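You operate a simulated robot arm through the tools that you are given. There is no shell and no other tool. Be economical: measure what you need, move in short steps, check, and stop when the job is done.

You are at the controls of a simulated two-armed robot. One attempt, no reset.

## Task
On the top of the yellow bench, fold the cloth rag in half and then in half again.

Only the result counts: the job must be done as asked and must still hold three seconds after the hand-in. Knocking over, shifting, dropping, spilling or breaking anything else fails it. Flat cloth is picked up by pressing the open fingertips on it (5 to 10 N) and closing them slowly along it; thin cloth reads only 2 to 8 mm in the jaws.

## Robot
Two 7-joint arms with two-finger grippers on one trunk, on a base that drives. Base frame: it is fixed to the floor where the robot stands at the start and does not move with it; the origin is under the middle of the robot, x ahead of it, y to its left, z up; the surface under the hand at the start is at about z = 0.85. Lengths are in m, angles in degrees, forces in N, time in s.
The left shoulder is at the start at [0.046, 0.161, 1.105], the right one opposite. With the tool pointing down near the work surface each hand reaches from about 0.3 to 0.74 m from the robot's upright axis, wherever it stands, measured 20 degrees to its own side. Places, roughly: top of the yellow bench [0.5, 0.1, 0.8]. Payload 2.45 kg a hand.
The tool frame of a hand sits at the grasp point between the pads (the TCP): z along the fingers, y along the line on which they close. The tips reach 0.026 m beyond it. Largest opening 0.096 m; the body of the gripper starts 0.069 m behind the TCP.
Orientation is told as [roll, pitch, yaw] about the base's x, y, z axes, in that order, counted from this pose: with the fingers straight down and closing along the base's y, the tool's x points along the base's -x, its y along +y and its z along -z.

## Interface
- The arms move only by the tool apply_moves. It takes "left_plan", "right_plan" or both (then of equal length, played together; a hand with none holds still); each is a list of rows, each a list of 7 numbers: the turn, a rotation vector about the tool's x, y, z in degrees, then the shift along the tool's x, y, z in m, then the closure, from 0 (fully open) to 1 (shut). In form: [[wx, wy, wz, tx, ty, tz, claw], ...]. A call has 1 to 12 rows; each row shifts and turns the commanded pose from where the row before left it, along the tool's axes as they then stand. Each row takes 0.2 s and may step no farther than 0.05 m and 8.6 degrees from the row before; otherwise, or with a gripper value out of range, the whole call is refused. A pose out of reach is approached as far as the arm can. The call stops where the force on the tool passes 40 N (or 10 N more than at its start, if that is more) or the arm is blocked; 0.2 s more then pass. Each finger halts on what it meets, pressing with about 26 N; the grip force reading is that of the motor and also rises with nothing between the fingers. The clock runs only during rows and for 0.2 s after the last one: add rows that do not move to give the fingers time. The reply holds the time, the measured pose of the TCP, the force on the tool along the base axes, the opening and the grip force, in the units named above and with some noise, with the torque about the TCP (base axes, N m) and any sound that the robot's microphone picked up.
- Cameras (640 x 400 px; columns grow to the right, rows downward): "scene" is now at [0.1192, -0.0121, 1.5648]; the picture's right is [-0.16, -0.99, 0.00], its down [-0.85, 0.14, -0.50] and it looks along [0.49, -0.08, -0.87] (base axes); focal length 254 px, centre (320, 200). "left" rides on the left gripper at [0.082, -0.003, -0.098] in its tool frame; the picture's right is [0.04, 1.00, 0.00], its down [-0.73, 0.03, -0.68] and it looks along [-0.68, 0.03, 0.73] (tool axes); focal length 256 px, centre (320, 200). "right" rides on the right gripper at [0.082, 0.003, -0.098] in its tool frame; the picture's right is [-0.04, 1.00, 0.00], its down [-0.73, -0.03, -0.68] and it looks along [-0.68, -0.03, 0.73] (tool axes); focal length 256 px, centre (320, 200). There is no depth. A picture from a camera that has moved, and an enlarged one, comes with that camera's place and axes in the base frame and with its lens.
- grab_frame(camera): a new picture of that camera. No time passes.
- raise_lower(by): slides the trunk up (or, below 0, down) by that many m; the arms and the scene camera ride with it, the base frame stays. It gives what a move gives, with no picture.
- base_move(legs): drives the robot by 1 to 6 legs, each [ahead, left, turn to the left] in m, m and degrees, along the robot's own axes; the way and the turn of a leg run together, so that a leg with both is an arc; at most 1.5 m and 180 degrees a leg. The arms and the cameras ride along, it lands a little off, and it stops where it bumps. It gives what a move gives.
- aim_head(pan, tilt): turns the head with the scene camera to pan (to the left, within 120 degrees either way) and tilt (down, from -29 to 69), counted from straight ahead of the robot. It gives what a move gives.
- close_up(camera, box): a new picture of the part [left, top, right, bottom] of that camera's present view, enlarged. No time passes.
- sign_off(): hands the job in; it is judged then, once.

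Go step by step. Nothing tells you exact positions but the pictures and the camera data: compare them with the known pose of the tool, close in by small moves and look again before you grip or let go. The budget is 120 turns and 108 pictures, counting those below and the enlarged ones. Unless the task says otherwise, let go and move clear before handing in, and close with one line.

The tools are called after "Request:" as a command line: name --argument value ..., lists and objects as JSON in quotes. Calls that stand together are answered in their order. apply_moves: Moves the arms, as the interface text tells. Its arguments: {"type":"object","properties":{"left_plan":{"type":"array","items":{"type":"array","items":{"type":"number"}}},"right_plan":{"type":"array","items":{"type":"array","items":{"type":"number"}}}},"required":[]} The other tools are called the same way: raise_lower (by) slides the trunk up or down; base_move (legs) drives the base; aim_head (pan, tilt) turns the head that bears the scene camera; grab_frame (camera) takes a picture; close_up (camera, box) takes an enlarged picture of a part of a camera's view; sign_off () hands the job in.

At the start:

```text
time: 0.0
left_tool_pos: [0.5583, 0.2068, 1.0481]
left_tcp_rot: [0.0, 0.0, -0.1]
left_wrist_force: [0.4, -0.4, -0.3]
left_ft_torque: [0.02, 0.01, 0.0]
left_grip_width: 0.0959
left_gripper_force: 0.1
right_tool_pos: [0.5805, -0.2348, 1.0886]
right_tcp_rot: [0.0, 0.1, -0.1]
right_wrist_force: [-0.2, -0.1, 0.1]
right_ft_torque: [-0.01, 0.0, 0.02]
right_grip_width: 0.0958
right_gripper_force: 0.1
trunk travel left (down, up): [-0.275, 0.292]
robot x, y, heading: [0.0, -0.0005, 0.0]
head pan, tilt: [-9.3, 59.6]
```

scene: 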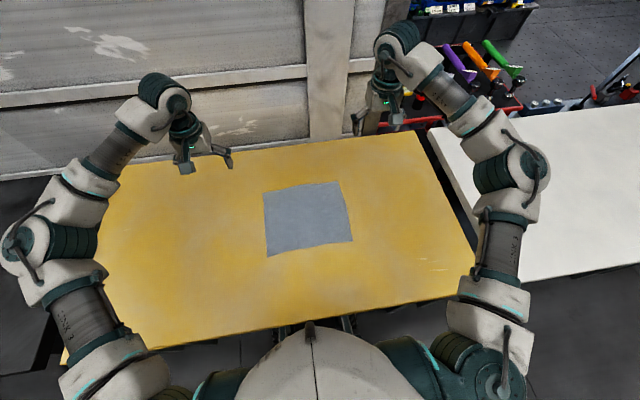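
right: 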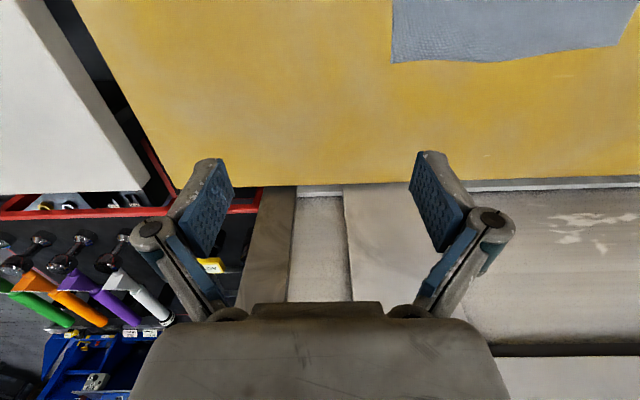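
left: 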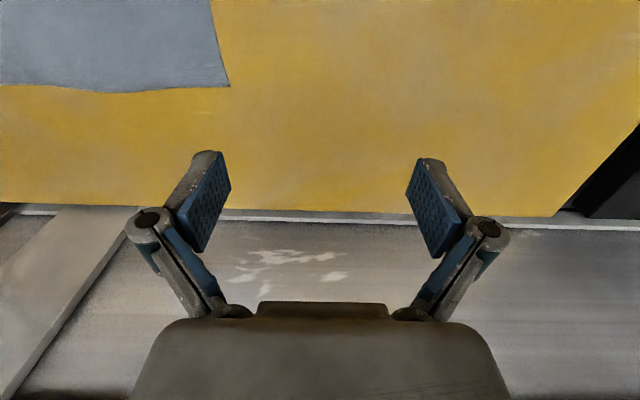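

The grey rag lies flat on the bench, about x 0.385–0.615 and y −0.16–0.11. I'll take a closer look and bring both hands above its near corners.

Request:
close_up --camera "scene" --box '[240, 160, 380, 270]'

Request:
apply_moves --left_plan '[[0, 0, 0, 0.04, -0.027, 0, 0], [0, 0, 0, 0.04, -0.027, 0, 0], [0, 0, 0, 0.04, -0.027, 0.02, 0], [0, 0, 0, 0.04, -0.027, 0.03, 0.3], [0, 0, 0, 0.01, -0.025, 0.04, 0.5], [0, 0, 0, 0, 0, 0, 0.5], [0, 0, 0, 0, 0, 0, 0.5]]' --right_plan '[[0, 0, 0, 0.04, 0.022, 0.02, 0], [0, 0, 0, 0.04, 0.022, 0.02, 0], [0, 0, 0, 0.04, 0.022, 0.02, 0], [0, 0, 0, 0.04, 0.022, 0.03, 0.3], [0, 0, 0, 0.03, 0.022, 0.04, 0.5], [0, 0, 0, 0, 0, 0, 0.5], [0, 0, 0, 0, 0, 0, 0.5]]'

```text
3.64 times, centred on (310, 215) of scene
camera zoom: at [0.1192, -0.0121, 1.5648], right [-0.16, -0.99, 0.0], down [-0.85, 0.14, -0.5], along [0.49, -0.08, -0.87], focal length 922 px, centre (356, 146)
```

zoom: 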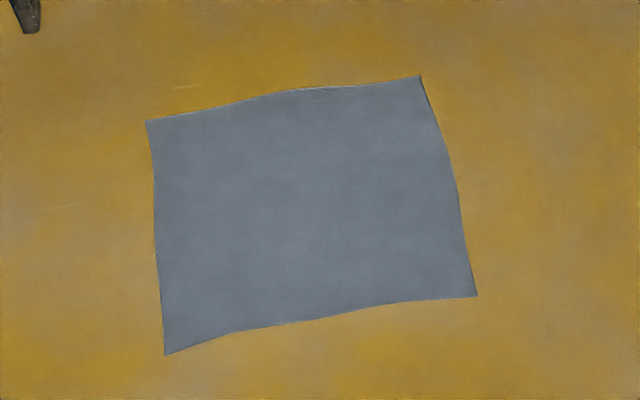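

```text
refused: row 3 steps farther than a row can; nothing moved
```

The cloth corners are clear. I'll use smaller steps to move both hands over the near edge.

Request:
apply_moves --left_plan '[[0, 0, 0, 0.03, -0.022, 0.01, 0], [0, 0, 0, 0.03, -0.022, 0.01, 0], [0, 0, 0, 0.03, -0.022, 0.01, 0.2], [0, 0, 0, 0.03, -0.022, 0.01, 0.3], [0, 0, 0, 0.03, -0.022, 0.02, 0.5], [0, 0, 0, 0.02, -0.022, 0.03, 0.5], [0, 0, 0, 0, 0, 0, 0.5]]' --right_plan '[[0, 0, 0, 0.033, 0.018, 0.02, 0], [0, 0, 0, 0.033, 0.018, 0.02, 0], [0, 0, 0, 0.033, 0.018, 0.02, 0.2], [0, 0, 0, 0.033, 0.018, 0.02, 0.3], [0, 0, 0, 0.033, 0.018, 0.02, 0.5], [0, 0, 0, 0.03, 0.02, 0.03, 0.5], [0, 0, 0, 0, 0, 0, 0.5]]'

Request:
grab_frame --camera "left"

Request:
grab_frame --camera "right"

Request:
grab_frame --camera "scene"

```text
time: 1.6
left_tool_pos: [0.3841, 0.0738, 0.9601]
left_tcp_rot: [0.0, -0.2, 0.0]
left_wrist_force: [0.0, 0.0, 0.5]
left_ft_torque: [0.0, 0.0, -0.03]
left_grip_width: 0.048
left_gripper_force: 0.1
right_tool_pos: [0.3826, -0.1235, 0.9631]
right_tcp_rot: [0.0, -0.2, 0.0]
right_wrist_force: [0.5, 0.5, -0.1]
right_ft_torque: [-0.01, -0.01, 0.0]
right_grip_width: 0.048
right_gripper_force: 0.0
trunk travel left (down, up): [-0.275, 0.292]
robot x, y, heading: [-0.0018, -0.0012, 0.3]
head pan, tilt: [-9.3, 59.6]
```

```text
103 pictures are left
camera left: at [0.3035, 0.0705, 1.058], right [-0.04, 1.0, 0.0], down [0.73, 0.03, 0.68], along [0.68, 0.03, -0.73], focal length 256 px, centre (320, 200)
```

left: 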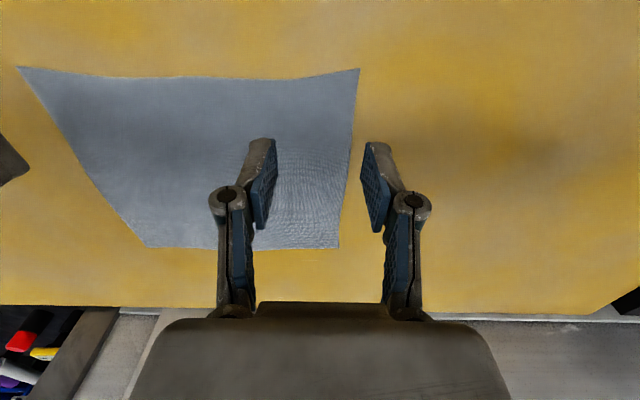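

```text
102 pictures are left
camera right: at [0.2992, -0.1196, 1.0616], right [0.04, 1.0, 0.0], down [0.73, -0.03, 0.68], along [0.68, -0.03, -0.73], focal length 256 px, centre (320, 200)
```

right: 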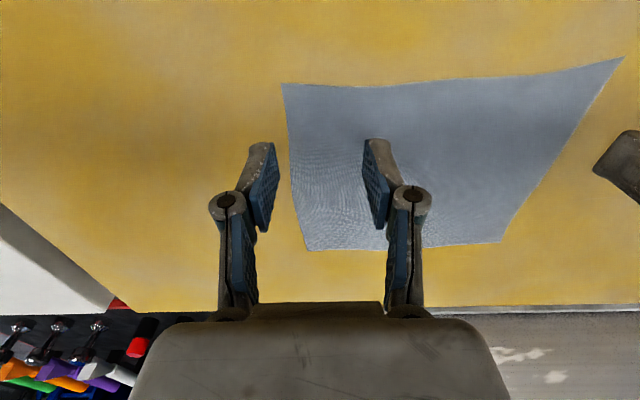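

```text
101 pictures are left
camera scene: at [0.1176, -0.0125, 1.565], right [-0.16, -0.99, 0.0], down [-0.85, 0.14, -0.5], along [0.5, -0.08, -0.86], focal length 254 px, centre (320, 200)
```

scene: 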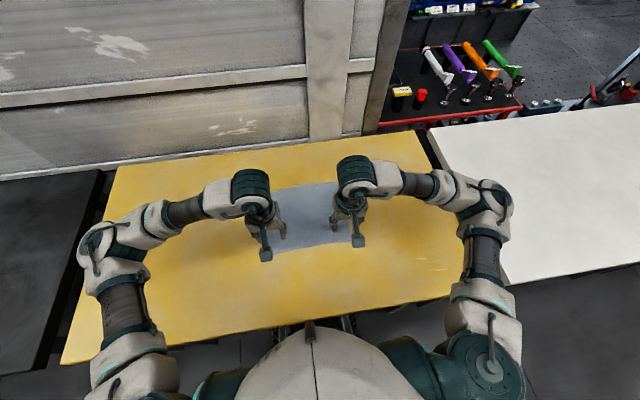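

From the two wrist views the cloth lies at z≈0.85, x 0.365–0.587, y −0.15–0.10. I'll shift the hands onto the near edge just inside the corners and come down close.

Request:
apply_moves --left_plan '[[0, 0, 0, 0.012, -0.016, 0.0, 0.5], [0, 0, 0, 0, 0, 0.035, 0.5], [0, 0, 0, 0, 0, 0.03, 0.5], [0, 0, 0, 0, 0, 0.008, 0.5], [0, 0, 0, 0, 0, 0, 0.5]]' --right_plan '[[0, 0, 0, 0.01, 0.016, 0.0, 0.5], [0, 0, 0, 0, 0, 0.035, 0.5], [0, 0, 0, 0, 0, 0.03, 0.5], [0, 0, 0, 0, 0, 0.011, 0.5], [0, 0, 0, 0, 0, 0, 0.5]]'

Request:
grab_frame --camera "left"

Request:
grab_frame --camera "right"

```text
time: 2.8
left_tool_pos: [0.3731, 0.0585, 0.8863]
left_tcp_rot: [0.0, -0.1, 0.0]
left_wrist_force: [0.1, 0.6, -0.3]
left_ft_torque: [0.0, -0.01, -0.01]
left_grip_width: 0.0483
left_gripper_force: 0.1
right_tool_pos: [0.3734, -0.1078, 0.8857]
right_tcp_rot: [0.0, -0.2, 0.0]
right_wrist_force: [1.0, 0.9, 0.3]
right_ft_torque: [0.01, -0.01, 0.02]
right_grip_width: 0.0478
right_gripper_force: 0.1
trunk travel left (down, up): [-0.275, 0.292]
robot x, y, heading: [-0.0009, 0.002, -0.1]
head pan, tilt: [-9.3, 59.6]
```

```text
100 pictures are left
camera left: at [0.2923, 0.0552, 0.9851], right [-0.04, 1.0, 0.0], down [0.73, 0.03, 0.68], along [0.68, 0.03, -0.73], focal length 256 px, centre (320, 200)
```

left: 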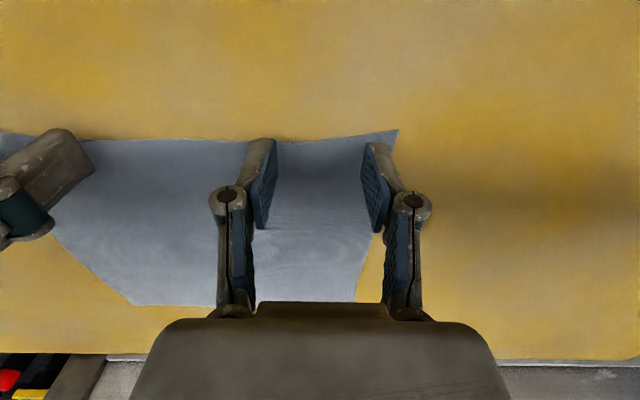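

```text
99 pictures are left
camera right: at [0.2906, -0.1038, 0.9841], right [0.04, 1.0, 0.0], down [0.73, -0.03, 0.68], along [0.68, -0.03, -0.73], focal length 256 px, centre (320, 200)
```

right: 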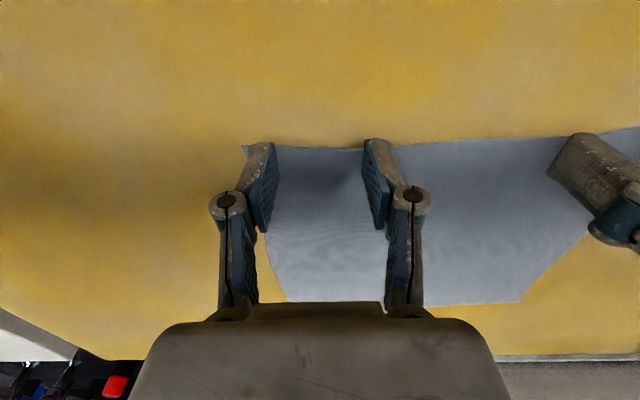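

The fingertips are just above the near corners, with both fingers over cloth. I'll come down gently and read the force.

Request:
apply_moves --left_plan '[[0, 0, 0, 0.006, 0, 0.003, 0.5], [0, 0, 0, 0, 0, 0.003, 0.5], [0, 0, 0, 0, 0, 0.003, 0.5], [0, 0, 0, 0, 0, 0.0, 0.5]]' --right_plan '[[0, 0, 0, 0, 0, 0.003, 0.5], [0, 0, 0, 0, 0, 0.003, 0.5], [0, 0, 0, 0, 0, 0.003, 0.5], [0, 0, 0, 0, 0, 0.0, 0.5]]'

```text
time: 3.8
left_tool_pos: [0.3661, 0.0579, 0.8784]
left_tcp_rot: [0.0, -0.1, 0.0]
left_wrist_force: [0.3, 0.1, -0.4]
left_ft_torque: [0.01, -0.01, -0.02]
left_grip_width: 0.0482
left_gripper_force: 0.1
right_tool_pos: [0.3726, -0.1081, 0.8763]
right_tcp_rot: [0.1, -0.1, -0.1]
right_wrist_force: [1.0, -0.9, -0.3]
right_ft_torque: [0.0, 0.02, 0.0]
right_grip_width: 0.0479
right_gripper_force: 0.1
trunk travel left (down, up): [-0.275, 0.292]
robot x, y, heading: [0.0008, 0.0003, -0.0]
head pan, tilt: [-9.3, 59.6]
```

Request:
apply_moves --left_plan '[[0, 0, 0, 0, 0, 0.002, 0.5], [0, 0, 0, 0, 0, 0.002, 0.5], [0, 0, 0, 0, 0, 0.0, 0.5]]' --right_plan '[[0, 0, 0, 0, 0, 0.001, 0.5], [0, 0, 0, 0, 0, 0.001, 0.5], [0, 0, 0, 0, 0, 0.0, 0.5]]'

```text
time: 4.6
left_tool_pos: [0.3672, 0.0582, 0.8754]
left_tcp_rot: [0.1, -0.3, 0.0]
left_wrist_force: [1.7, -0.5, 11.8]
left_ft_torque: [-0.09, -0.11, 0.01]
left_grip_width: 0.0497
left_gripper_force: 0.8
right_tool_pos: [0.3708, -0.108, 0.875]
right_tcp_rot: [0.0, -0.3, 0.0]
right_wrist_force: [0.4, 0.7, 5.3]
right_ft_torque: [-0.01, -0.02, 0.02]
right_grip_width: 0.0482
right_gripper_force: 0.3
trunk travel left (down, up): [-0.275, 0.292]
robot x, y, heading: [-0.0016, -0.0011, -0.1]
head pan, tilt: [-9.3, 59.6]
```

Both hands are in contact (12 N left, 5 N right). I'll ease the left slightly and close slowly.

Request:
apply_moves --left_plan '[[0, 0, 0, 0, 0, -0.0007, 0.53], [0, 0, 0, 0, 0, 0, 0.57], [0, 0, 0, 0, 0, 0, 0.61], [0, 0, 0, 0, 0, 0, 0.65], [0, 0, 0, 0, 0, 0, 0.69], [0, 0, 0, 0, 0, 0, 0.73], [0, 0, 0, 0, 0, 0, 0.77], [0, 0, 0, 0, 0, 0, 0.81], [0, 0, 0, 0, 0, 0, 0.85], [0, 0, 0, 0, 0, 0, 0.9], [0, 0, 0, 0, 0, 0, 0.95], [0, 0, 0, 0, 0, 0, 1.0]]' --right_plan '[[0, 0, 0, 0, 0, 0.0003, 0.53], [0, 0, 0, 0, 0, 0, 0.57], [0, 0, 0, 0, 0, 0, 0.61], [0, 0, 0, 0, 0, 0, 0.65], [0, 0, 0, 0, 0, 0, 0.69], [0, 0, 0, 0, 0, 0, 0.73], [0, 0, 0, 0, 0, 0, 0.77], [0, 0, 0, 0, 0, 0, 0.81], [0, 0, 0, 0, 0, 0, 0.85], [0, 0, 0, 0, 0, 0, 0.9], [0, 0, 0, 0, 0, 0, 0.95], [0, 0, 0, 0, 0, 0, 1.0]]'

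Request:
grab_frame --camera "left"

Request:
grab_frame --camera "right"

```text
time: 7.2
left_tool_pos: [0.3652, 0.0582, 0.8769]
left_tcp_rot: [-0.1, -0.4, 0.0]
left_wrist_force: [0.2, -17.8, 29.3]
left_ft_torque: [-0.44, -0.11, -0.16]
left_grip_width: 0.0028
left_gripper_force: 26.3
right_tool_pos: [0.3688, -0.107, 0.877]
right_tcp_rot: [0.2, -0.4, 0.0]
right_wrist_force: [-1.1, 17.7, 29.9]
right_ft_torque: [0.37, -0.1, 0.19]
right_grip_width: 0.0021
right_gripper_force: 26.3
trunk travel left (down, up): [-0.275, 0.292]
robot x, y, heading: [-0.0011, -0.0008, -0.1]
head pan, tilt: [-9.3, 59.6]
```

```text
98 pictures are left
camera left: at [0.284, 0.0552, 0.9741], right [-0.04, 1.0, 0.0], down [0.73, 0.03, 0.68], along [0.68, 0.03, -0.73], focal length 256 px, centre (320, 200)
```

left: 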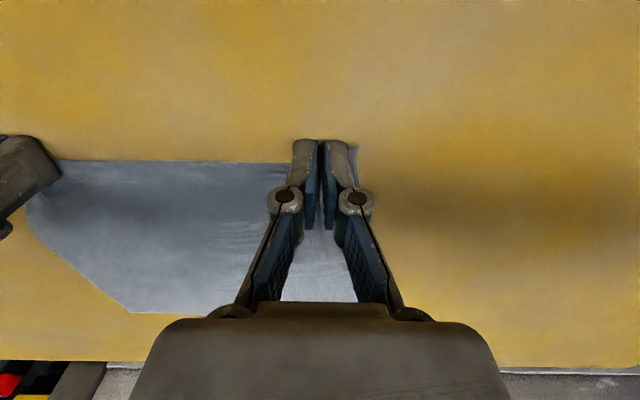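

```text
97 pictures are left
camera right: at [0.2871, -0.1035, 0.9743], right [0.04, 1.0, 0.0], down [0.73, -0.03, 0.68], along [0.68, -0.03, -0.73], focal length 256 px, centre (320, 200)
```

right: 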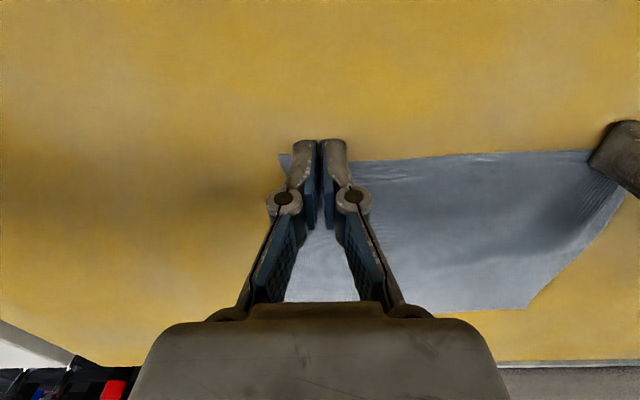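

Both jaws read 2–3 mm, so the cloth looks pinched. I'll lift a little and check.

Request:
apply_moves --left_plan '[[0, 0, 0, 0, 0, -0.01, 1], [0, 0, 0, -0.01, 0, -0.02, 1], [0, 0, 0, -0.01, 0, -0.02, 1], [0, 0, 0, 0, 0, 0, 1]]' --right_plan '[[0, 0, 0, 0, 0, -0.01, 1], [0, 0, 0, -0.01, 0, -0.02, 1], [0, 0, 0, -0.01, 0, -0.02, 1], [0, 0, 0, 0, 0, 0, 1]]'

Request:
grab_frame --camera "left"

Request:
grab_frame --camera "right"

Request:
close_up --camera "scene" --box '[220, 140, 400, 270]'

```text
time: 8.2
left_tool_pos: [0.3875, 0.0591, 0.9239]
left_tcp_rot: [0.0, -0.3, 0.0]
left_wrist_force: [-0.5, -13.2, 0.4]
left_ft_torque: [-0.33, 0.01, -0.13]
left_grip_width: 0.0019
left_gripper_force: 25.7
right_tool_pos: [0.3917, -0.1068, 0.9252]
right_tcp_rot: [0.1, -0.1, 0.1]
right_wrist_force: [0.6, 13.1, 0.0]
right_ft_torque: [0.34, 0.03, 0.1]
right_grip_width: 0.0021
right_gripper_force: 26.8
trunk travel left (down, up): [-0.275, 0.292]
robot x, y, heading: [-0.0041, 0.0007, -0.1]
head pan, tilt: [-9.3, 59.6]
```

```text
96 pictures are left
camera left: at [0.3058, 0.0558, 1.0222], right [-0.04, 1.0, 0.0], down [0.73, 0.03, 0.68], along [0.68, 0.03, -0.73], focal length 256 px, centre (320, 200)
```

left: 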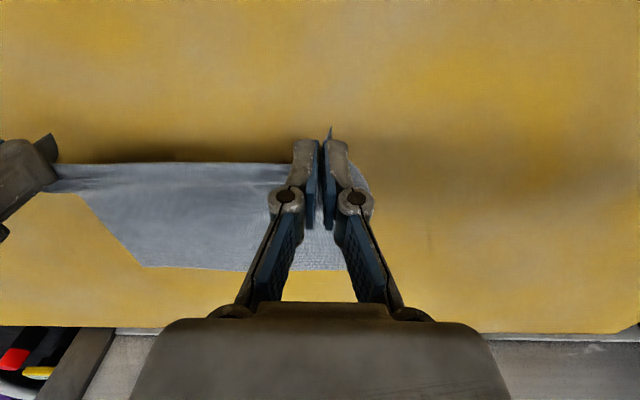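

```text
95 pictures are left
camera right: at [0.31, -0.1037, 1.0237], right [0.04, 1.0, 0.0], down [0.73, -0.03, 0.68], along [0.68, -0.03, -0.73], focal length 256 px, centre (320, 200)
```

right: 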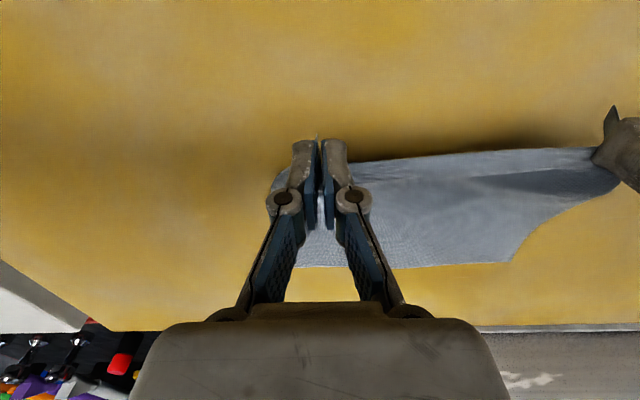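

```text
3.08 times, centred on (310, 205) of scene
camera zoom: at [0.118, -0.0125, 1.5649], right [-0.16, -0.99, 0.0], down [-0.85, 0.14, -0.5], along [0.49, -0.08, -0.87], focal length 780 px, centre (351, 185)
```

zoom: 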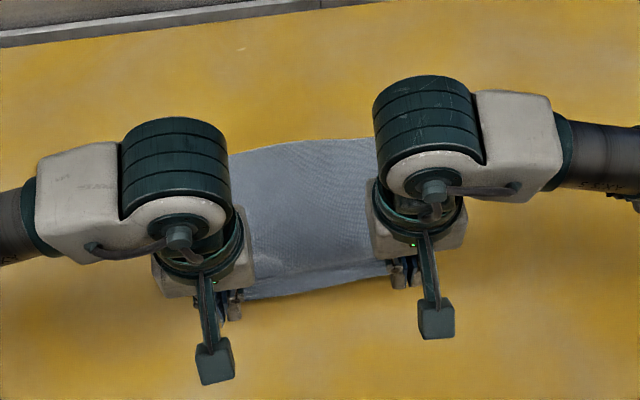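

The cloth is held at both corners. I'll carry it over in an arc to above the fold line, tilting the fingers back toward me so the edge lays out rather than curling under.

Request:
apply_moves --left_plan '[[0, 0, 0, -0.025, -0.002, -0.025, 1], [0, 0, 0, -0.032, 0, -0.021, 1], [0, 0, 0, -0.032, 0, -0.01, 1], [0, 8.5, 0, 0, 0, 0, 1], [0, 8.5, 0, 0, 0, 0, 1], [0, 8.5, 0, 0, 0, 0, 1], [0, 8.5, 0, 0, 0, 0, 1], [0, 0, 0, 0, 0, 0, 1]]' --right_plan '[[0, 0, 0, -0.025, 0.002, -0.025, 1], [0, 0, 0, -0.032, 0, -0.021, 1], [0, 0, 0, -0.032, 0, -0.01, 1], [0, 8.5, 0, 0, 0, 0, 1], [0, 8.5, 0, 0, 0, 0, 1], [0, 8.5, 0, 0, 0, 0, 1], [0, 8.5, 0, 0, 0, 0, 1], [0, 0, 0, 0, 0, 0, 1]]'

Request:
grab_frame --camera "left"

Request:
grab_frame --camera "scene"

```text
time: 10.0
left_tool_pos: [0.4764, 0.0567, 0.9824]
left_tcp_rot: [-0.1, 33.8, 0.0]
left_wrist_force: [0.6, -7.0, 0.4]
left_ft_torque: [-0.15, 0.02, 0.04]
left_grip_width: 0.0019
left_gripper_force: 27.6
right_tool_pos: [0.4805, -0.1068, 0.9835]
right_tcp_rot: [0.2, 33.9, -0.1]
right_wrist_force: [0.2, 6.5, 0.1]
right_ft_torque: [0.1, 0.0, -0.05]
right_grip_width: 0.0021
right_gripper_force: 29.2
trunk travel left (down, up): [-0.275, 0.292]
robot x, y, heading: [-0.0012, -0.0018, 0.0]
head pan, tilt: [-9.3, 59.6]
```

```text
93 pictures are left
camera left: at [0.4639, 0.0534, 1.1084], right [-0.03, 1.0, 0.02], down [0.99, 0.03, 0.16], along [0.15, 0.03, -0.99], focal length 256 px, centre (320, 200)
```

left: 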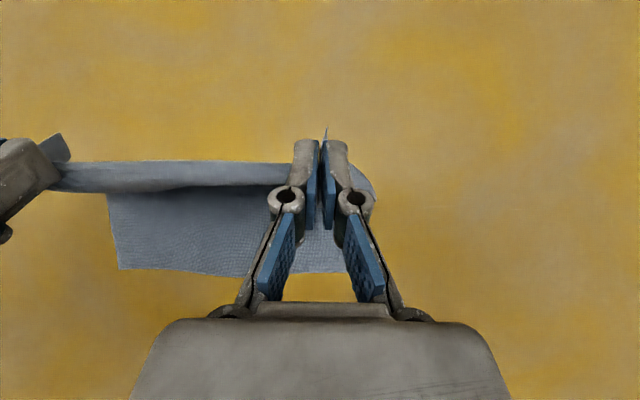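

```text
92 pictures are left
camera scene: at [0.1192, -0.0124, 1.5649], right [-0.16, -0.99, 0.0], down [-0.85, 0.14, -0.5], along [0.49, -0.08, -0.87], focal length 254 px, centre (320, 200)
```

scene: 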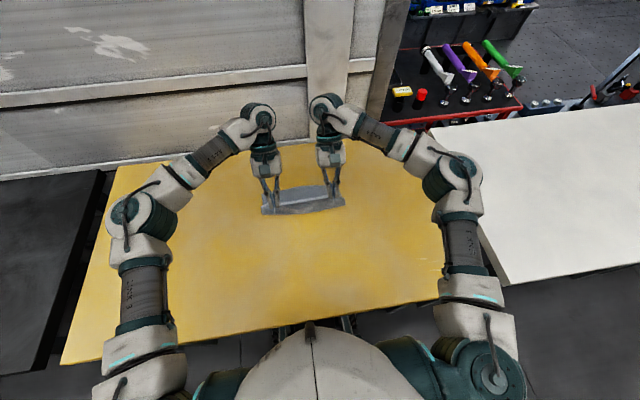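

The cloth hangs cleanly over the fold line, its far half still flat. Next I carry it on toward the far edge and look before setting it down.

Request:
apply_moves --left_plan '[[0, 0, 0, -0.0348, 0, -0.0138, 1], [0, 0, 0, -0.043, 0, 0.001, 1], [0, 0, 0, -0.0417, 0, 0.008, 1], [0, 0, 0, 0, 0, 0, 1]]' --right_plan '[[0, 0, 0, -0.0348, 0, -0.0138, 1], [0, 0, 0, -0.043, 0, 0.001, 1], [0, 0, 0, -0.0417, 0, 0.008, 1], [0, 0, 0, 0, 0, 0, 1]]'

Request:
grab_frame --camera "left"

Request:
grab_frame --camera "scene"

```text
time: 11.0
left_tool_pos: [0.5701, 0.055, 0.9283]
left_tcp_rot: [-0.1, 33.6, -0.1]
left_wrist_force: [-2.1, -0.2, -2.5]
left_ft_torque: [0.0, -0.03, -0.01]
left_grip_width: 0.0028
left_gripper_force: 22.3
left hand out of reach, approached as far as the arm can: row 3
right_tool_pos: [0.5785, -0.1065, 0.9273]
right_tcp_rot: [0.1, 33.7, 0.2]
right_wrist_force: [-0.8, 0.4, -0.2]
right_ft_torque: [0.02, -0.02, 0.01]
right_grip_width: 0.0015
right_gripper_force: 22.7
right hand out of reach, approached as far as the arm can: row 3
trunk travel left (down, up): [-0.275, 0.292]
robot x, y, heading: [0.0013, -0.0032, 0.1]
head pan, tilt: [-9.3, 59.6]
```

```text
91 pictures are left
camera left: at [0.5566, 0.0521, 1.0557], right [-0.03, 1.0, 0.02], down [0.99, 0.03, 0.16], along [0.16, 0.03, -0.99], focal length 256 px, centre (320, 200)
```

left: 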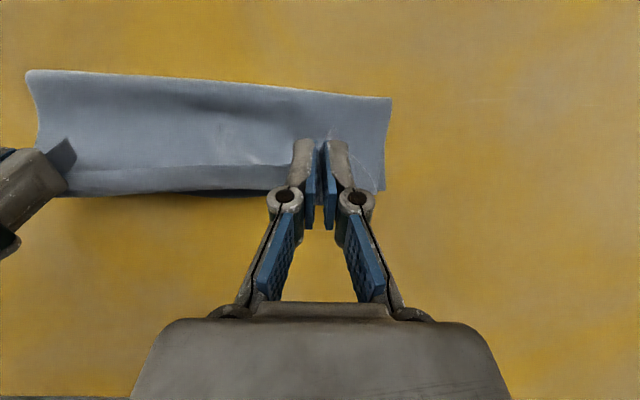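

```text
90 pictures are left
camera scene: at [0.1193, -0.0126, 1.565], right [-0.16, -0.99, 0.0], down [-0.85, 0.14, -0.5], along [0.49, -0.08, -0.87], focal length 254 px, centre (320, 200)
```

scene: 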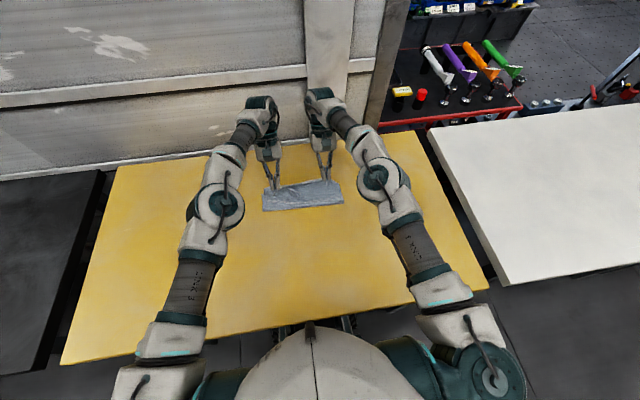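

The fold is forming well but the arms are at their reach with this tilt. I'll take out half the tilt, then move slightly on and down.

Request:
apply_moves --left_plan '[[0, -8.5, 0, 0, 0, 0, 1], [0, -8.5, 0, 0, 0, 0, 1], [0, 0, 0, -0.012, 0, 0.013, 1], [0, 0, 0, -0.012, 0, 0.0145, 1], [0, 0, 0, 0, 0, 0, 1]]' --right_plan '[[0, -8.5, 0, 0, 0, 0, 1], [0, -8.5, 0, 0, 0, 0, 1], [0, 0, 0, -0.011, 0, 0.013, 1], [0, 0, 0, -0.011, 0, 0.0145, 1], [0, 0, 0, 0, 0, 0, 1]]'

Request:
grab_frame --camera "left"

Request:
grab_frame --camera "right"

```text
time: 12.2
left_tool_pos: [0.5808, 0.0576, 0.8953]
left_tcp_rot: [0.0, 16.7, 0.1]
left_wrist_force: [-0.4, -2.5, 0.9]
left_ft_torque: [-0.1, 0.02, -0.02]
left_grip_width: 0.0005
left_gripper_force: 24.2
right_tool_pos: [0.5895, -0.1071, 0.8945]
right_tcp_rot: [0.0, 16.8, -0.1]
right_wrist_force: [-0.4, 1.8, 0.8]
right_ft_torque: [0.1, 0.0, 0.03]
right_grip_width: 0.0028
right_gripper_force: 23.2
trunk travel left (down, up): [-0.275, 0.292]
robot x, y, heading: [-0.0012, -0.0011, -0.4]
head pan, tilt: [-9.3, 59.6]
```

```text
89 pictures are left
camera left: at [0.5321, 0.0539, 1.0131], right [-0.04, 1.0, 0.01], down [0.9, 0.03, 0.44], along [0.44, 0.03, -0.9], focal length 256 px, centre (320, 200)
```

left: 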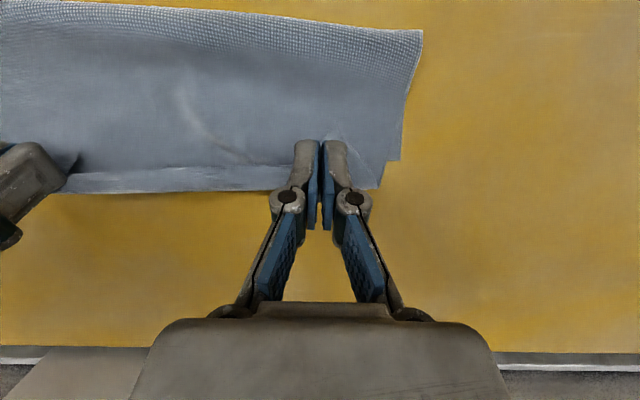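

```text
88 pictures are left
camera right: at [0.5384, -0.1023, 1.0114], right [0.04, 1.0, -0.01], down [0.9, -0.03, 0.44], along [0.44, -0.03, -0.9], focal length 256 px, centre (320, 200)
```

right: 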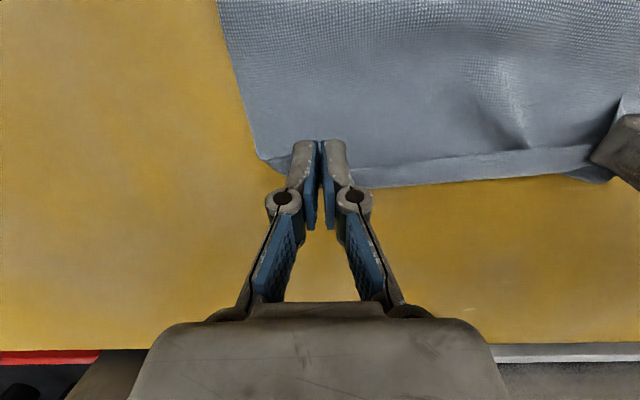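

The top layer ends about 2 cm short of the bottom layer's far edge. I'll move a bit further forward and down, then look again.

Request:
apply_moves --left_plan '[[0, 0, 0, -0.014, 0, 0.001, 1], [0, 0, 0, -0.011, 0, 0.009, 1], [0, 0, 0, 0, 0, 0, 1]]' --right_plan '[[0, 0, 0, -0.01, 0, 0.002, 1], [0, 0, 0, -0.01, 0, 0.008, 1], [0, 0, 0, 0, 0, 0, 1]]'

Request:
grab_frame --camera "left"

Request:
grab_frame --camera "right"

Request:
close_up --camera "scene" --box '[220, 120, 400, 250]'

```text
time: 13.0
left_tool_pos: [0.6025, 0.0554, 0.879]
left_tcp_rot: [0.0, 16.8, 0.0]
left_wrist_force: [0.6, -1.5, 4.8]
left_ft_torque: [-0.05, 0.02, 0.02]
left_grip_width: 0.0037
left_gripper_force: 30.4
right_tool_pos: [0.6051, -0.1057, 0.8793]
right_tcp_rot: [0.0, 16.8, -0.1]
right_wrist_force: [-0.5, 1.4, 5.7]
right_ft_torque: [0.1, -0.01, 0.04]
right_grip_width: 0.0004
right_gripper_force: 23.3
trunk travel left (down, up): [-0.275, 0.292]
robot x, y, heading: [0.0021, -0.002, -0.1]
head pan, tilt: [-9.3, 59.6]
```

```text
87 pictures are left
camera left: at [0.5538, 0.0528, 0.9967], right [-0.04, 1.0, 0.01], down [0.9, 0.03, 0.44], along [0.44, 0.03, -0.9], focal length 256 px, centre (320, 200)
```

left: 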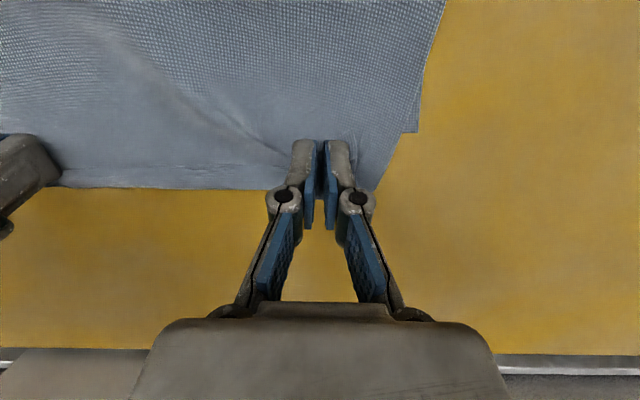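

```text
86 pictures are left
camera right: at [0.555, -0.1022, 0.9968], right [0.04, 1.0, -0.01], down [0.9, -0.03, 0.44], along [0.44, -0.03, -0.9], focal length 256 px, centre (320, 200)
```

right: 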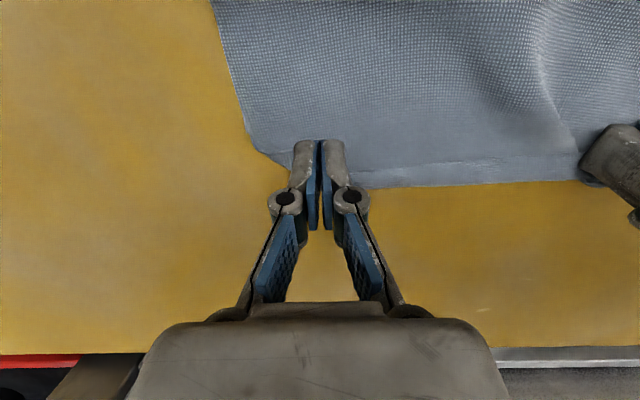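

```text
3.08 times, centred on (310, 185) of scene
camera zoom: at [0.1185, -0.0125, 1.5651], right [-0.16, -0.99, 0.0], down [-0.85, 0.14, -0.5], along [0.49, -0.08, -0.87], focal length 780 px, centre (351, 246)
```

zoom: 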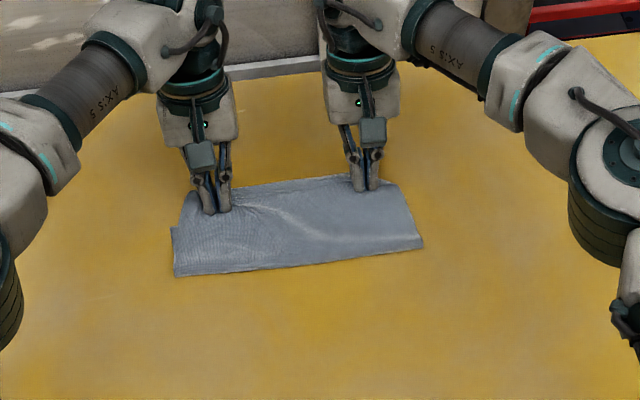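

The top layer now reaches the far edge. I'll open slowly while lightly pressed, which spreads the pinched ridges.

Request:
apply_moves --left_plan '[[0, 0, 0, 0, 0, 0, 0.92], [0, 0, 0, 0, 0, 0, 0.84], [0, 0, 0, 0, 0, 0, 0.76], [0, 0, 0, 0, 0, 0, 0.68], [0, 0, 0, 0, 0, 0, 0.6], [0, 0, 0, 0, 0, 0, 0.52], [0, 0, 0, 0, 0, -0.01, 0.52], [0, 0, 0, 0, 0, -0.03, 0.52], [0, 0, 0, -0.02, 0, -0.045, 0.52], [0, 0, 0, 0, 0, -0.04, 0.52]]' --right_plan '[[0, 0, 0, 0, 0, 0, 0.92], [0, 0, 0, 0, 0, 0, 0.84], [0, 0, 0, 0, 0, 0, 0.76], [0, 0, 0, 0, 0, 0, 0.68], [0, 0, 0, 0, 0, 0, 0.6], [0, 0, 0, 0, 0, 0, 0.52], [0, 0, 0, 0, 0, -0.01, 0.52], [0, 0, 0, 0, 0, -0.03, 0.52], [0, 0, 0, -0.02, 0, -0.045, 0.52], [0, 0, 0, 0, 0, -0.04, 0.52]]'

Request:
grab_frame --camera "left"

Request:
close_up --camera "scene" --box '[220, 120, 400, 250]'

```text
time: 15.2
left_tool_pos: [0.6217, 0.0558, 0.9663]
left_tcp_rot: [-0.1, 16.7, -0.1]
left_wrist_force: [-0.9, -0.4, -0.6]
left_ft_torque: [0.01, -0.06, 0.01]
left_grip_width: 0.046
left_gripper_force: 0.2
left hand out of reach, approached as far as the arm can: row 9, 10
right_tool_pos: [0.6306, -0.0994, 0.9777]
right_tcp_rot: [-0.1, 16.7, 0.2]
right_wrist_force: [-1.3, -0.1, 0.0]
right_ft_torque: [0.01, -0.02, 0.0]
right_grip_width: 0.0461
right_gripper_force: 0.1
right hand out of reach, approached as far as the arm can: row 9, 10
trunk travel left (down, up): [-0.275, 0.292]
robot x, y, heading: [0.0001, 0.0003, -0.1]
head pan, tilt: [-9.3, 59.6]
```

```text
84 pictures are left
camera left: at [0.572, 0.0539, 1.0849], right [-0.04, 1.0, 0.01], down [0.9, 0.03, 0.44], along [0.44, 0.03, -0.9], focal length 256 px, centre (320, 200)
```

left: 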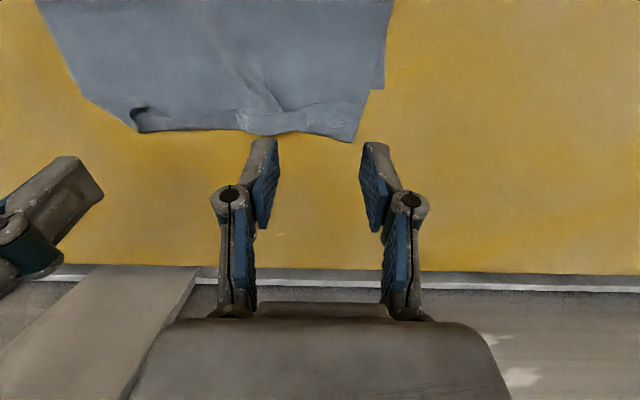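

```text
3.08 times, centred on (310, 185) of scene
camera zoom: at [0.1175, -0.0097, 1.5653], right [-0.16, -0.99, 0.0], down [-0.85, 0.14, -0.5], along [0.5, -0.08, -0.86], focal length 780 px, centre (351, 246)
```

zoom: 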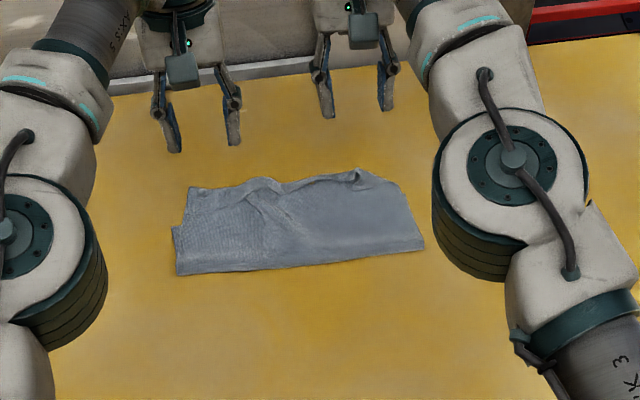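

The first fold is in place with small puckers at the far edge. I'll move the hands aside for a clear look.

Request:
apply_moves --left_plan '[[0, -8.4, 0, 0, 0, 0, 0.5], [0, -8.4, 0, 0, 0.02, 0, 0.5], [0, 0, 0, 0.03, 0.035, 0, 0.5], [0, 0, 0, 0.03, 0.035, 0, 0.5], [0, 0, 0, 0.03, 0.035, -0.02, 0.5], [0, 0, 0, 0.04, 0, -0.02, 0.5]]' --right_plan '[[0, -8.4, 0, 0, 0, 0, 0.5], [0, -8.4, 0, 0, -0.02, 0, 0.5], [0, 0, 0, 0.03, -0.035, 0, 0.5], [0, 0, 0, 0.03, -0.035, 0, 0.5], [0, 0, 0, 0.03, -0.035, -0.02, 0.5], [0, 0, 0, 0.04, 0, -0.02, 0.5]]'

Request:
grab_frame --camera "left"

Request:
grab_frame --camera "right"

Request:
close_up --camera "scene" --box '[250, 150, 360, 220]'

```text
refused: row 5 steps farther than a row can; nothing moved
```

```text
82 pictures are left
camera left: at [0.572, 0.0539, 1.0849], right [-0.04, 1.0, 0.01], down [0.9, 0.03, 0.44], along [0.44, 0.03, -0.9], focal length 256 px, centre (320, 200)
```

left: 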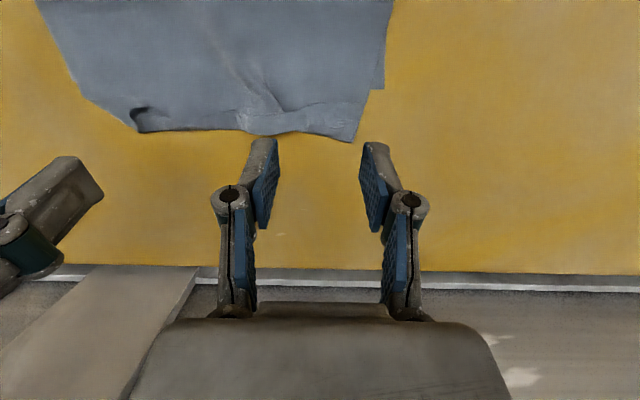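

```text
81 pictures are left
camera right: at [0.5808, -0.0947, 1.0959], right [0.04, 1.0, -0.01], down [0.9, -0.03, 0.44], along [0.44, -0.03, -0.9], focal length 256 px, centre (320, 200)
```

right: 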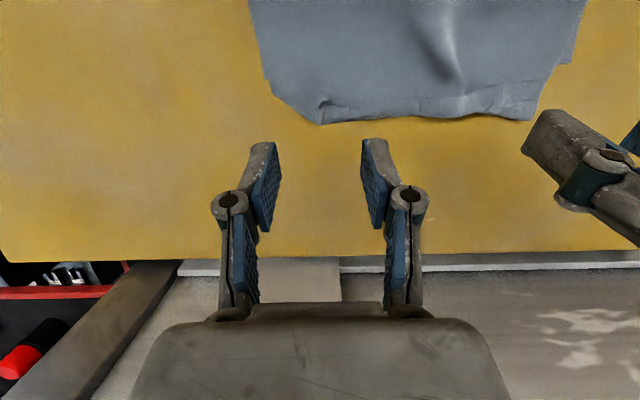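

```text
5.71 times, centred on (305, 185) of scene
camera zoom: at [0.1175, -0.0097, 1.5653], right [-0.16, -0.99, 0.0], down [-0.85, 0.14, -0.5], along [0.5, -0.08, -0.86], focal length 1448 px, centre (406, 286)
```

zoom: 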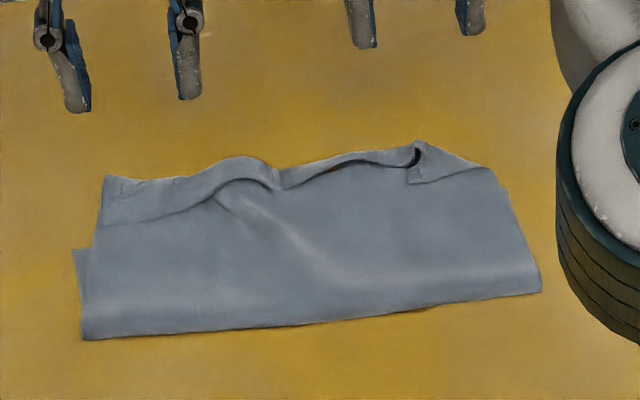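

The top layer may overshoot the bottom edge, so I need better views before correcting. I'll move the hands back and outward.

Request:
apply_moves --left_plan '[[0, -8.4, 0, 0, 0, 0, 0.5], [0, -8.4, 0, 0, 0.02, 0, 0.5], [0, 0, 0, 0.03, 0.035, 0, 0.5], [0, 0, 0, 0.03, 0.03, 0, 0.5], [0, 0, 0, 0.04, 0.0, 0, 0.5], [0, 0, 0, 0.04, 0, 0, 0.5], [0, 0, 0, 0.04, 0, 0, 0.5], [0, 0, 0, 0.04, 0, 0, 0.5]]' --right_plan '[[0, -8.4, 0, 0, 0, 0, 0.5], [0, -8.4, 0, 0, -0.02, 0, 0.5], [0, 0, 0, 0.03, -0.035, 0, 0.5], [0, 0, 0, 0.03, -0.03, 0, 0.5], [0, 0, 0, 0.04, 0, 0, 0.5], [0, 0, 0, 0.04, 0, 0, 0.5], [0, 0, 0, 0.04, 0, 0, 0.5], [0, 0, 0, 0.04, 0, 0, 0.5]]'

Request:
grab_frame --camera "left"

Request:
grab_frame --camera "right"

Request:
close_up --camera "scene" --box '[250, 150, 360, 220]'

```text
time: 17.0
left_tool_pos: [0.3962, 0.1439, 0.9661]
left_tcp_rot: [0.0, -0.1, 0.1]
left_wrist_force: [-0.7, -0.4, 0.1]
left_ft_torque: [0.03, -0.04, -0.01]
left_grip_width: 0.048
left_gripper_force: 0.1
right_tool_pos: [0.4059, -0.1866, 0.9755]
right_tcp_rot: [0.0, -0.2, -0.1]
right_wrist_force: [-0.2, 0.5, 0.0]
right_ft_torque: [-0.01, -0.05, -0.01]
right_grip_width: 0.0482
right_gripper_force: 0.0
trunk travel left (down, up): [-0.275, 0.292]
robot x, y, heading: [0.0002, -0.0029, -0.1]
head pan, tilt: [-9.3, 59.6]
```

```text
79 pictures are left
camera left: at [0.3158, 0.1401, 1.0639], right [-0.04, 1.0, 0.0], down [0.73, 0.03, 0.68], along [0.68, 0.03, -0.73], focal length 256 px, centre (320, 200)
```

left: 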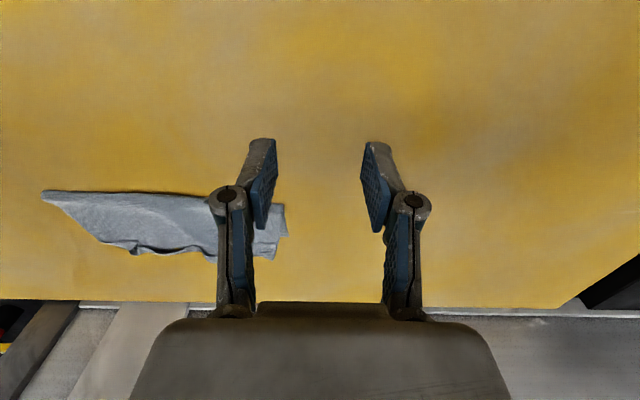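

```text
78 pictures are left
camera right: at [0.3236, -0.1828, 1.0745], right [0.04, 1.0, 0.0], down [0.73, -0.03, 0.68], along [0.68, -0.03, -0.73], focal length 256 px, centre (320, 200)
```

right: 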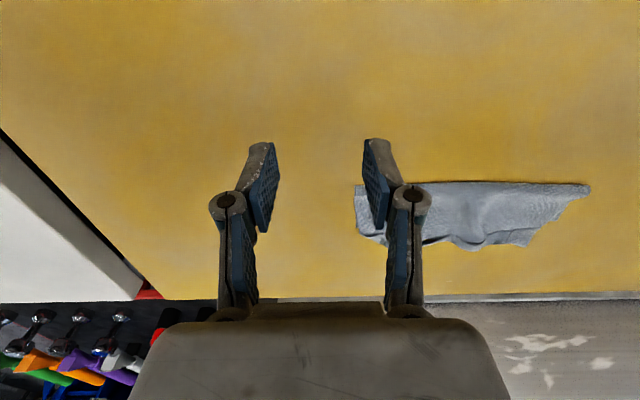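

```text
5.71 times, centred on (305, 185) of scene
camera zoom: at [0.1154, -0.012, 1.5652], right [-0.16, -0.99, 0.0], down [-0.85, 0.14, -0.5], along [0.5, -0.08, -0.86], focal length 1448 px, centre (406, 286)
```

zoom: 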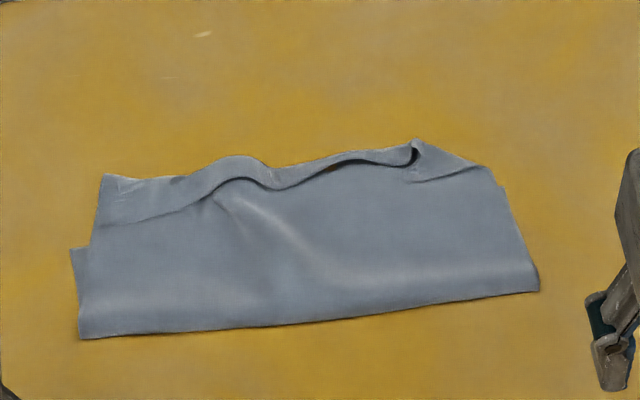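

The top layer's edge is folded back as a ~3 cm flap and the fold line sits at x≈0.52 instead of 0.476. I'll bring the hands closer for a proper look at the flap before re-laying it.

Request:
apply_moves --left_plan '[[0, 0, 0, -0.035, -0.02, 0, 0.5], [0, 0, 0, -0.035, -0.02, 0, 0.5], [0, 0, 0, -0.035, -0.02, 0, 0.5], [0, 8.5, 0, -0.035, -0.02, 0, 0.5], [0, 8.5, 0, 0, 0, 0, 0.5], [0, 0, 0, 0, 0, 0, 0.5]]' --right_plan '[[0, 0, 0, -0.035, 0.018, 0, 0.5], [0, 0, 0, -0.035, 0.018, 0, 0.5], [0, 0, 0, -0.035, 0.018, 0, 0.5], [0, 8.5, 0, -0.035, 0.018, 0, 0.5], [0, 8.5, 0, 0, 0, 0, 0.5], [0, 0, 0, 0, 0, 0, 0.5]]'

Request:
close_up --camera "left" --box '[160, 60, 480, 260]'

Request:
close_up --camera "right" --box '[160, 60, 480, 260]'

```text
time: 18.4
left_tool_pos: [0.5382, 0.0635, 0.9648]
left_tcp_rot: [0.0, 17.0, 0.0]
left_wrist_force: [-1.1, 0.2, 0.2]
left_ft_torque: [0.02, 0.01, 0.02]
left_grip_width: 0.0481
left_gripper_force: 0.1
right_tool_pos: [0.5464, -0.1146, 0.9759]
right_tcp_rot: [0.1, 17.2, 0.0]
right_wrist_force: [-0.4, 0.4, -1.2]
right_ft_torque: [-0.02, 0.0, 0.02]
right_grip_width: 0.048
right_gripper_force: 0.0
trunk travel left (down, up): [-0.275, 0.292]
robot x, y, heading: [-0.0016, -0.0023, 0.3]
head pan, tilt: [-9.3, 59.6]
```

```text
2.00 times, centred on (320, 160) of left
camera zoom: at [0.4901, 0.0597, 1.0822], right [-0.04, 1.0, 0.01], down [0.9, 0.03, 0.43], along [0.43, 0.03, -0.9], focal length 512 px, centre (320, 280)
```

zoom: 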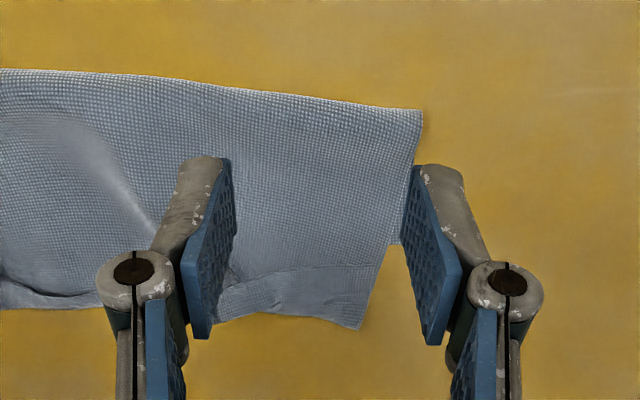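

```text
2.00 times, centred on (320, 160) of right
camera zoom: at [0.4982, -0.1112, 1.0941], right [0.04, 1.0, -0.01], down [0.9, -0.03, 0.43], along [0.43, -0.03, -0.9], focal length 512 px, centre (320, 280)
```

zoom: 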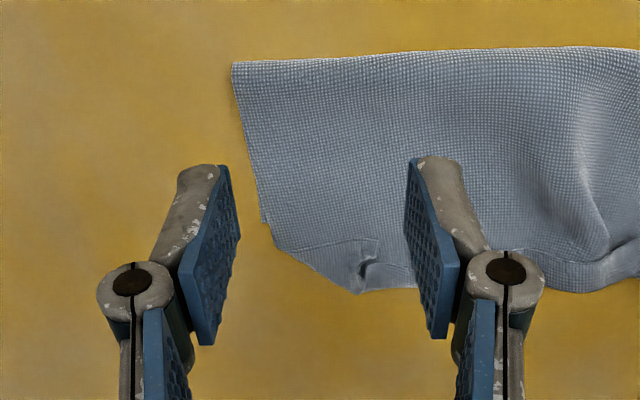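

Request:
close_up --camera "left" --box '[255, 170, 375, 245]'

Request:
close_up --camera "right" --box '[270, 150, 390, 225]'

Request:
close_up --camera "scene" --box '[260, 165, 350, 215]'

```text
5.33 times, centred on (315, 208) of left
camera zoom: at [0.4901, 0.0597, 1.0822], right [-0.04, 1.0, 0.01], down [0.9, 0.03, 0.43], along [0.43, 0.03, -0.9], focal length 1365 px, centre (347, 160)
```

zoom: 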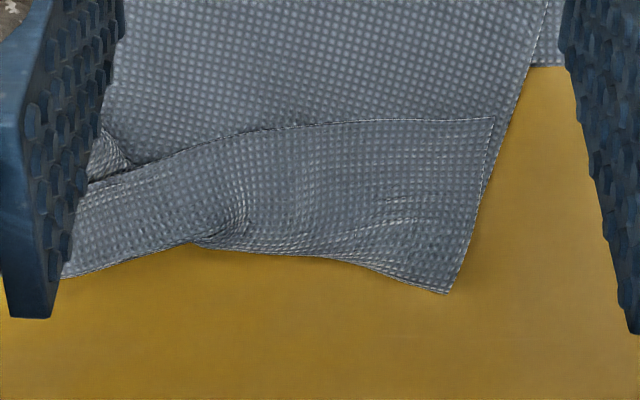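

```text
5.33 times, centred on (330, 188) of right
camera zoom: at [0.4982, -0.1112, 1.0941], right [0.04, 1.0, -0.01], down [0.9, -0.03, 0.43], along [0.43, -0.03, -0.9], focal length 1365 px, centre (267, 267)
```

zoom: 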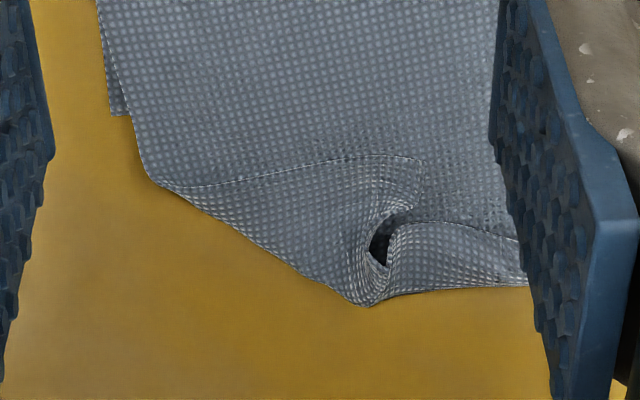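

```text
7.11 times, centred on (305, 190) of scene
camera zoom: at [0.1192, -0.0124, 1.5649], right [-0.16, -0.99, 0.0], down [-0.85, 0.14, -0.5], along [0.49, -0.08, -0.87], focal length 1803 px, centre (427, 271)
```

zoom: 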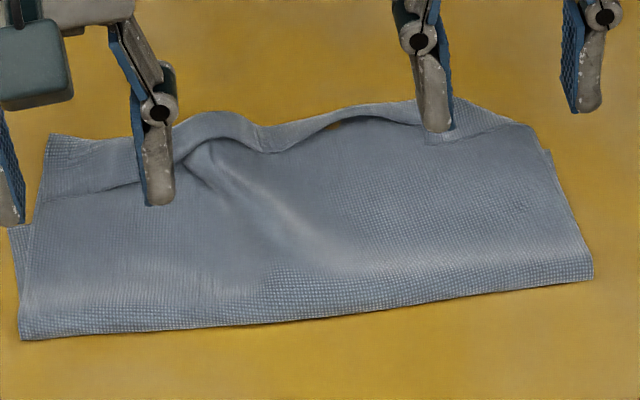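

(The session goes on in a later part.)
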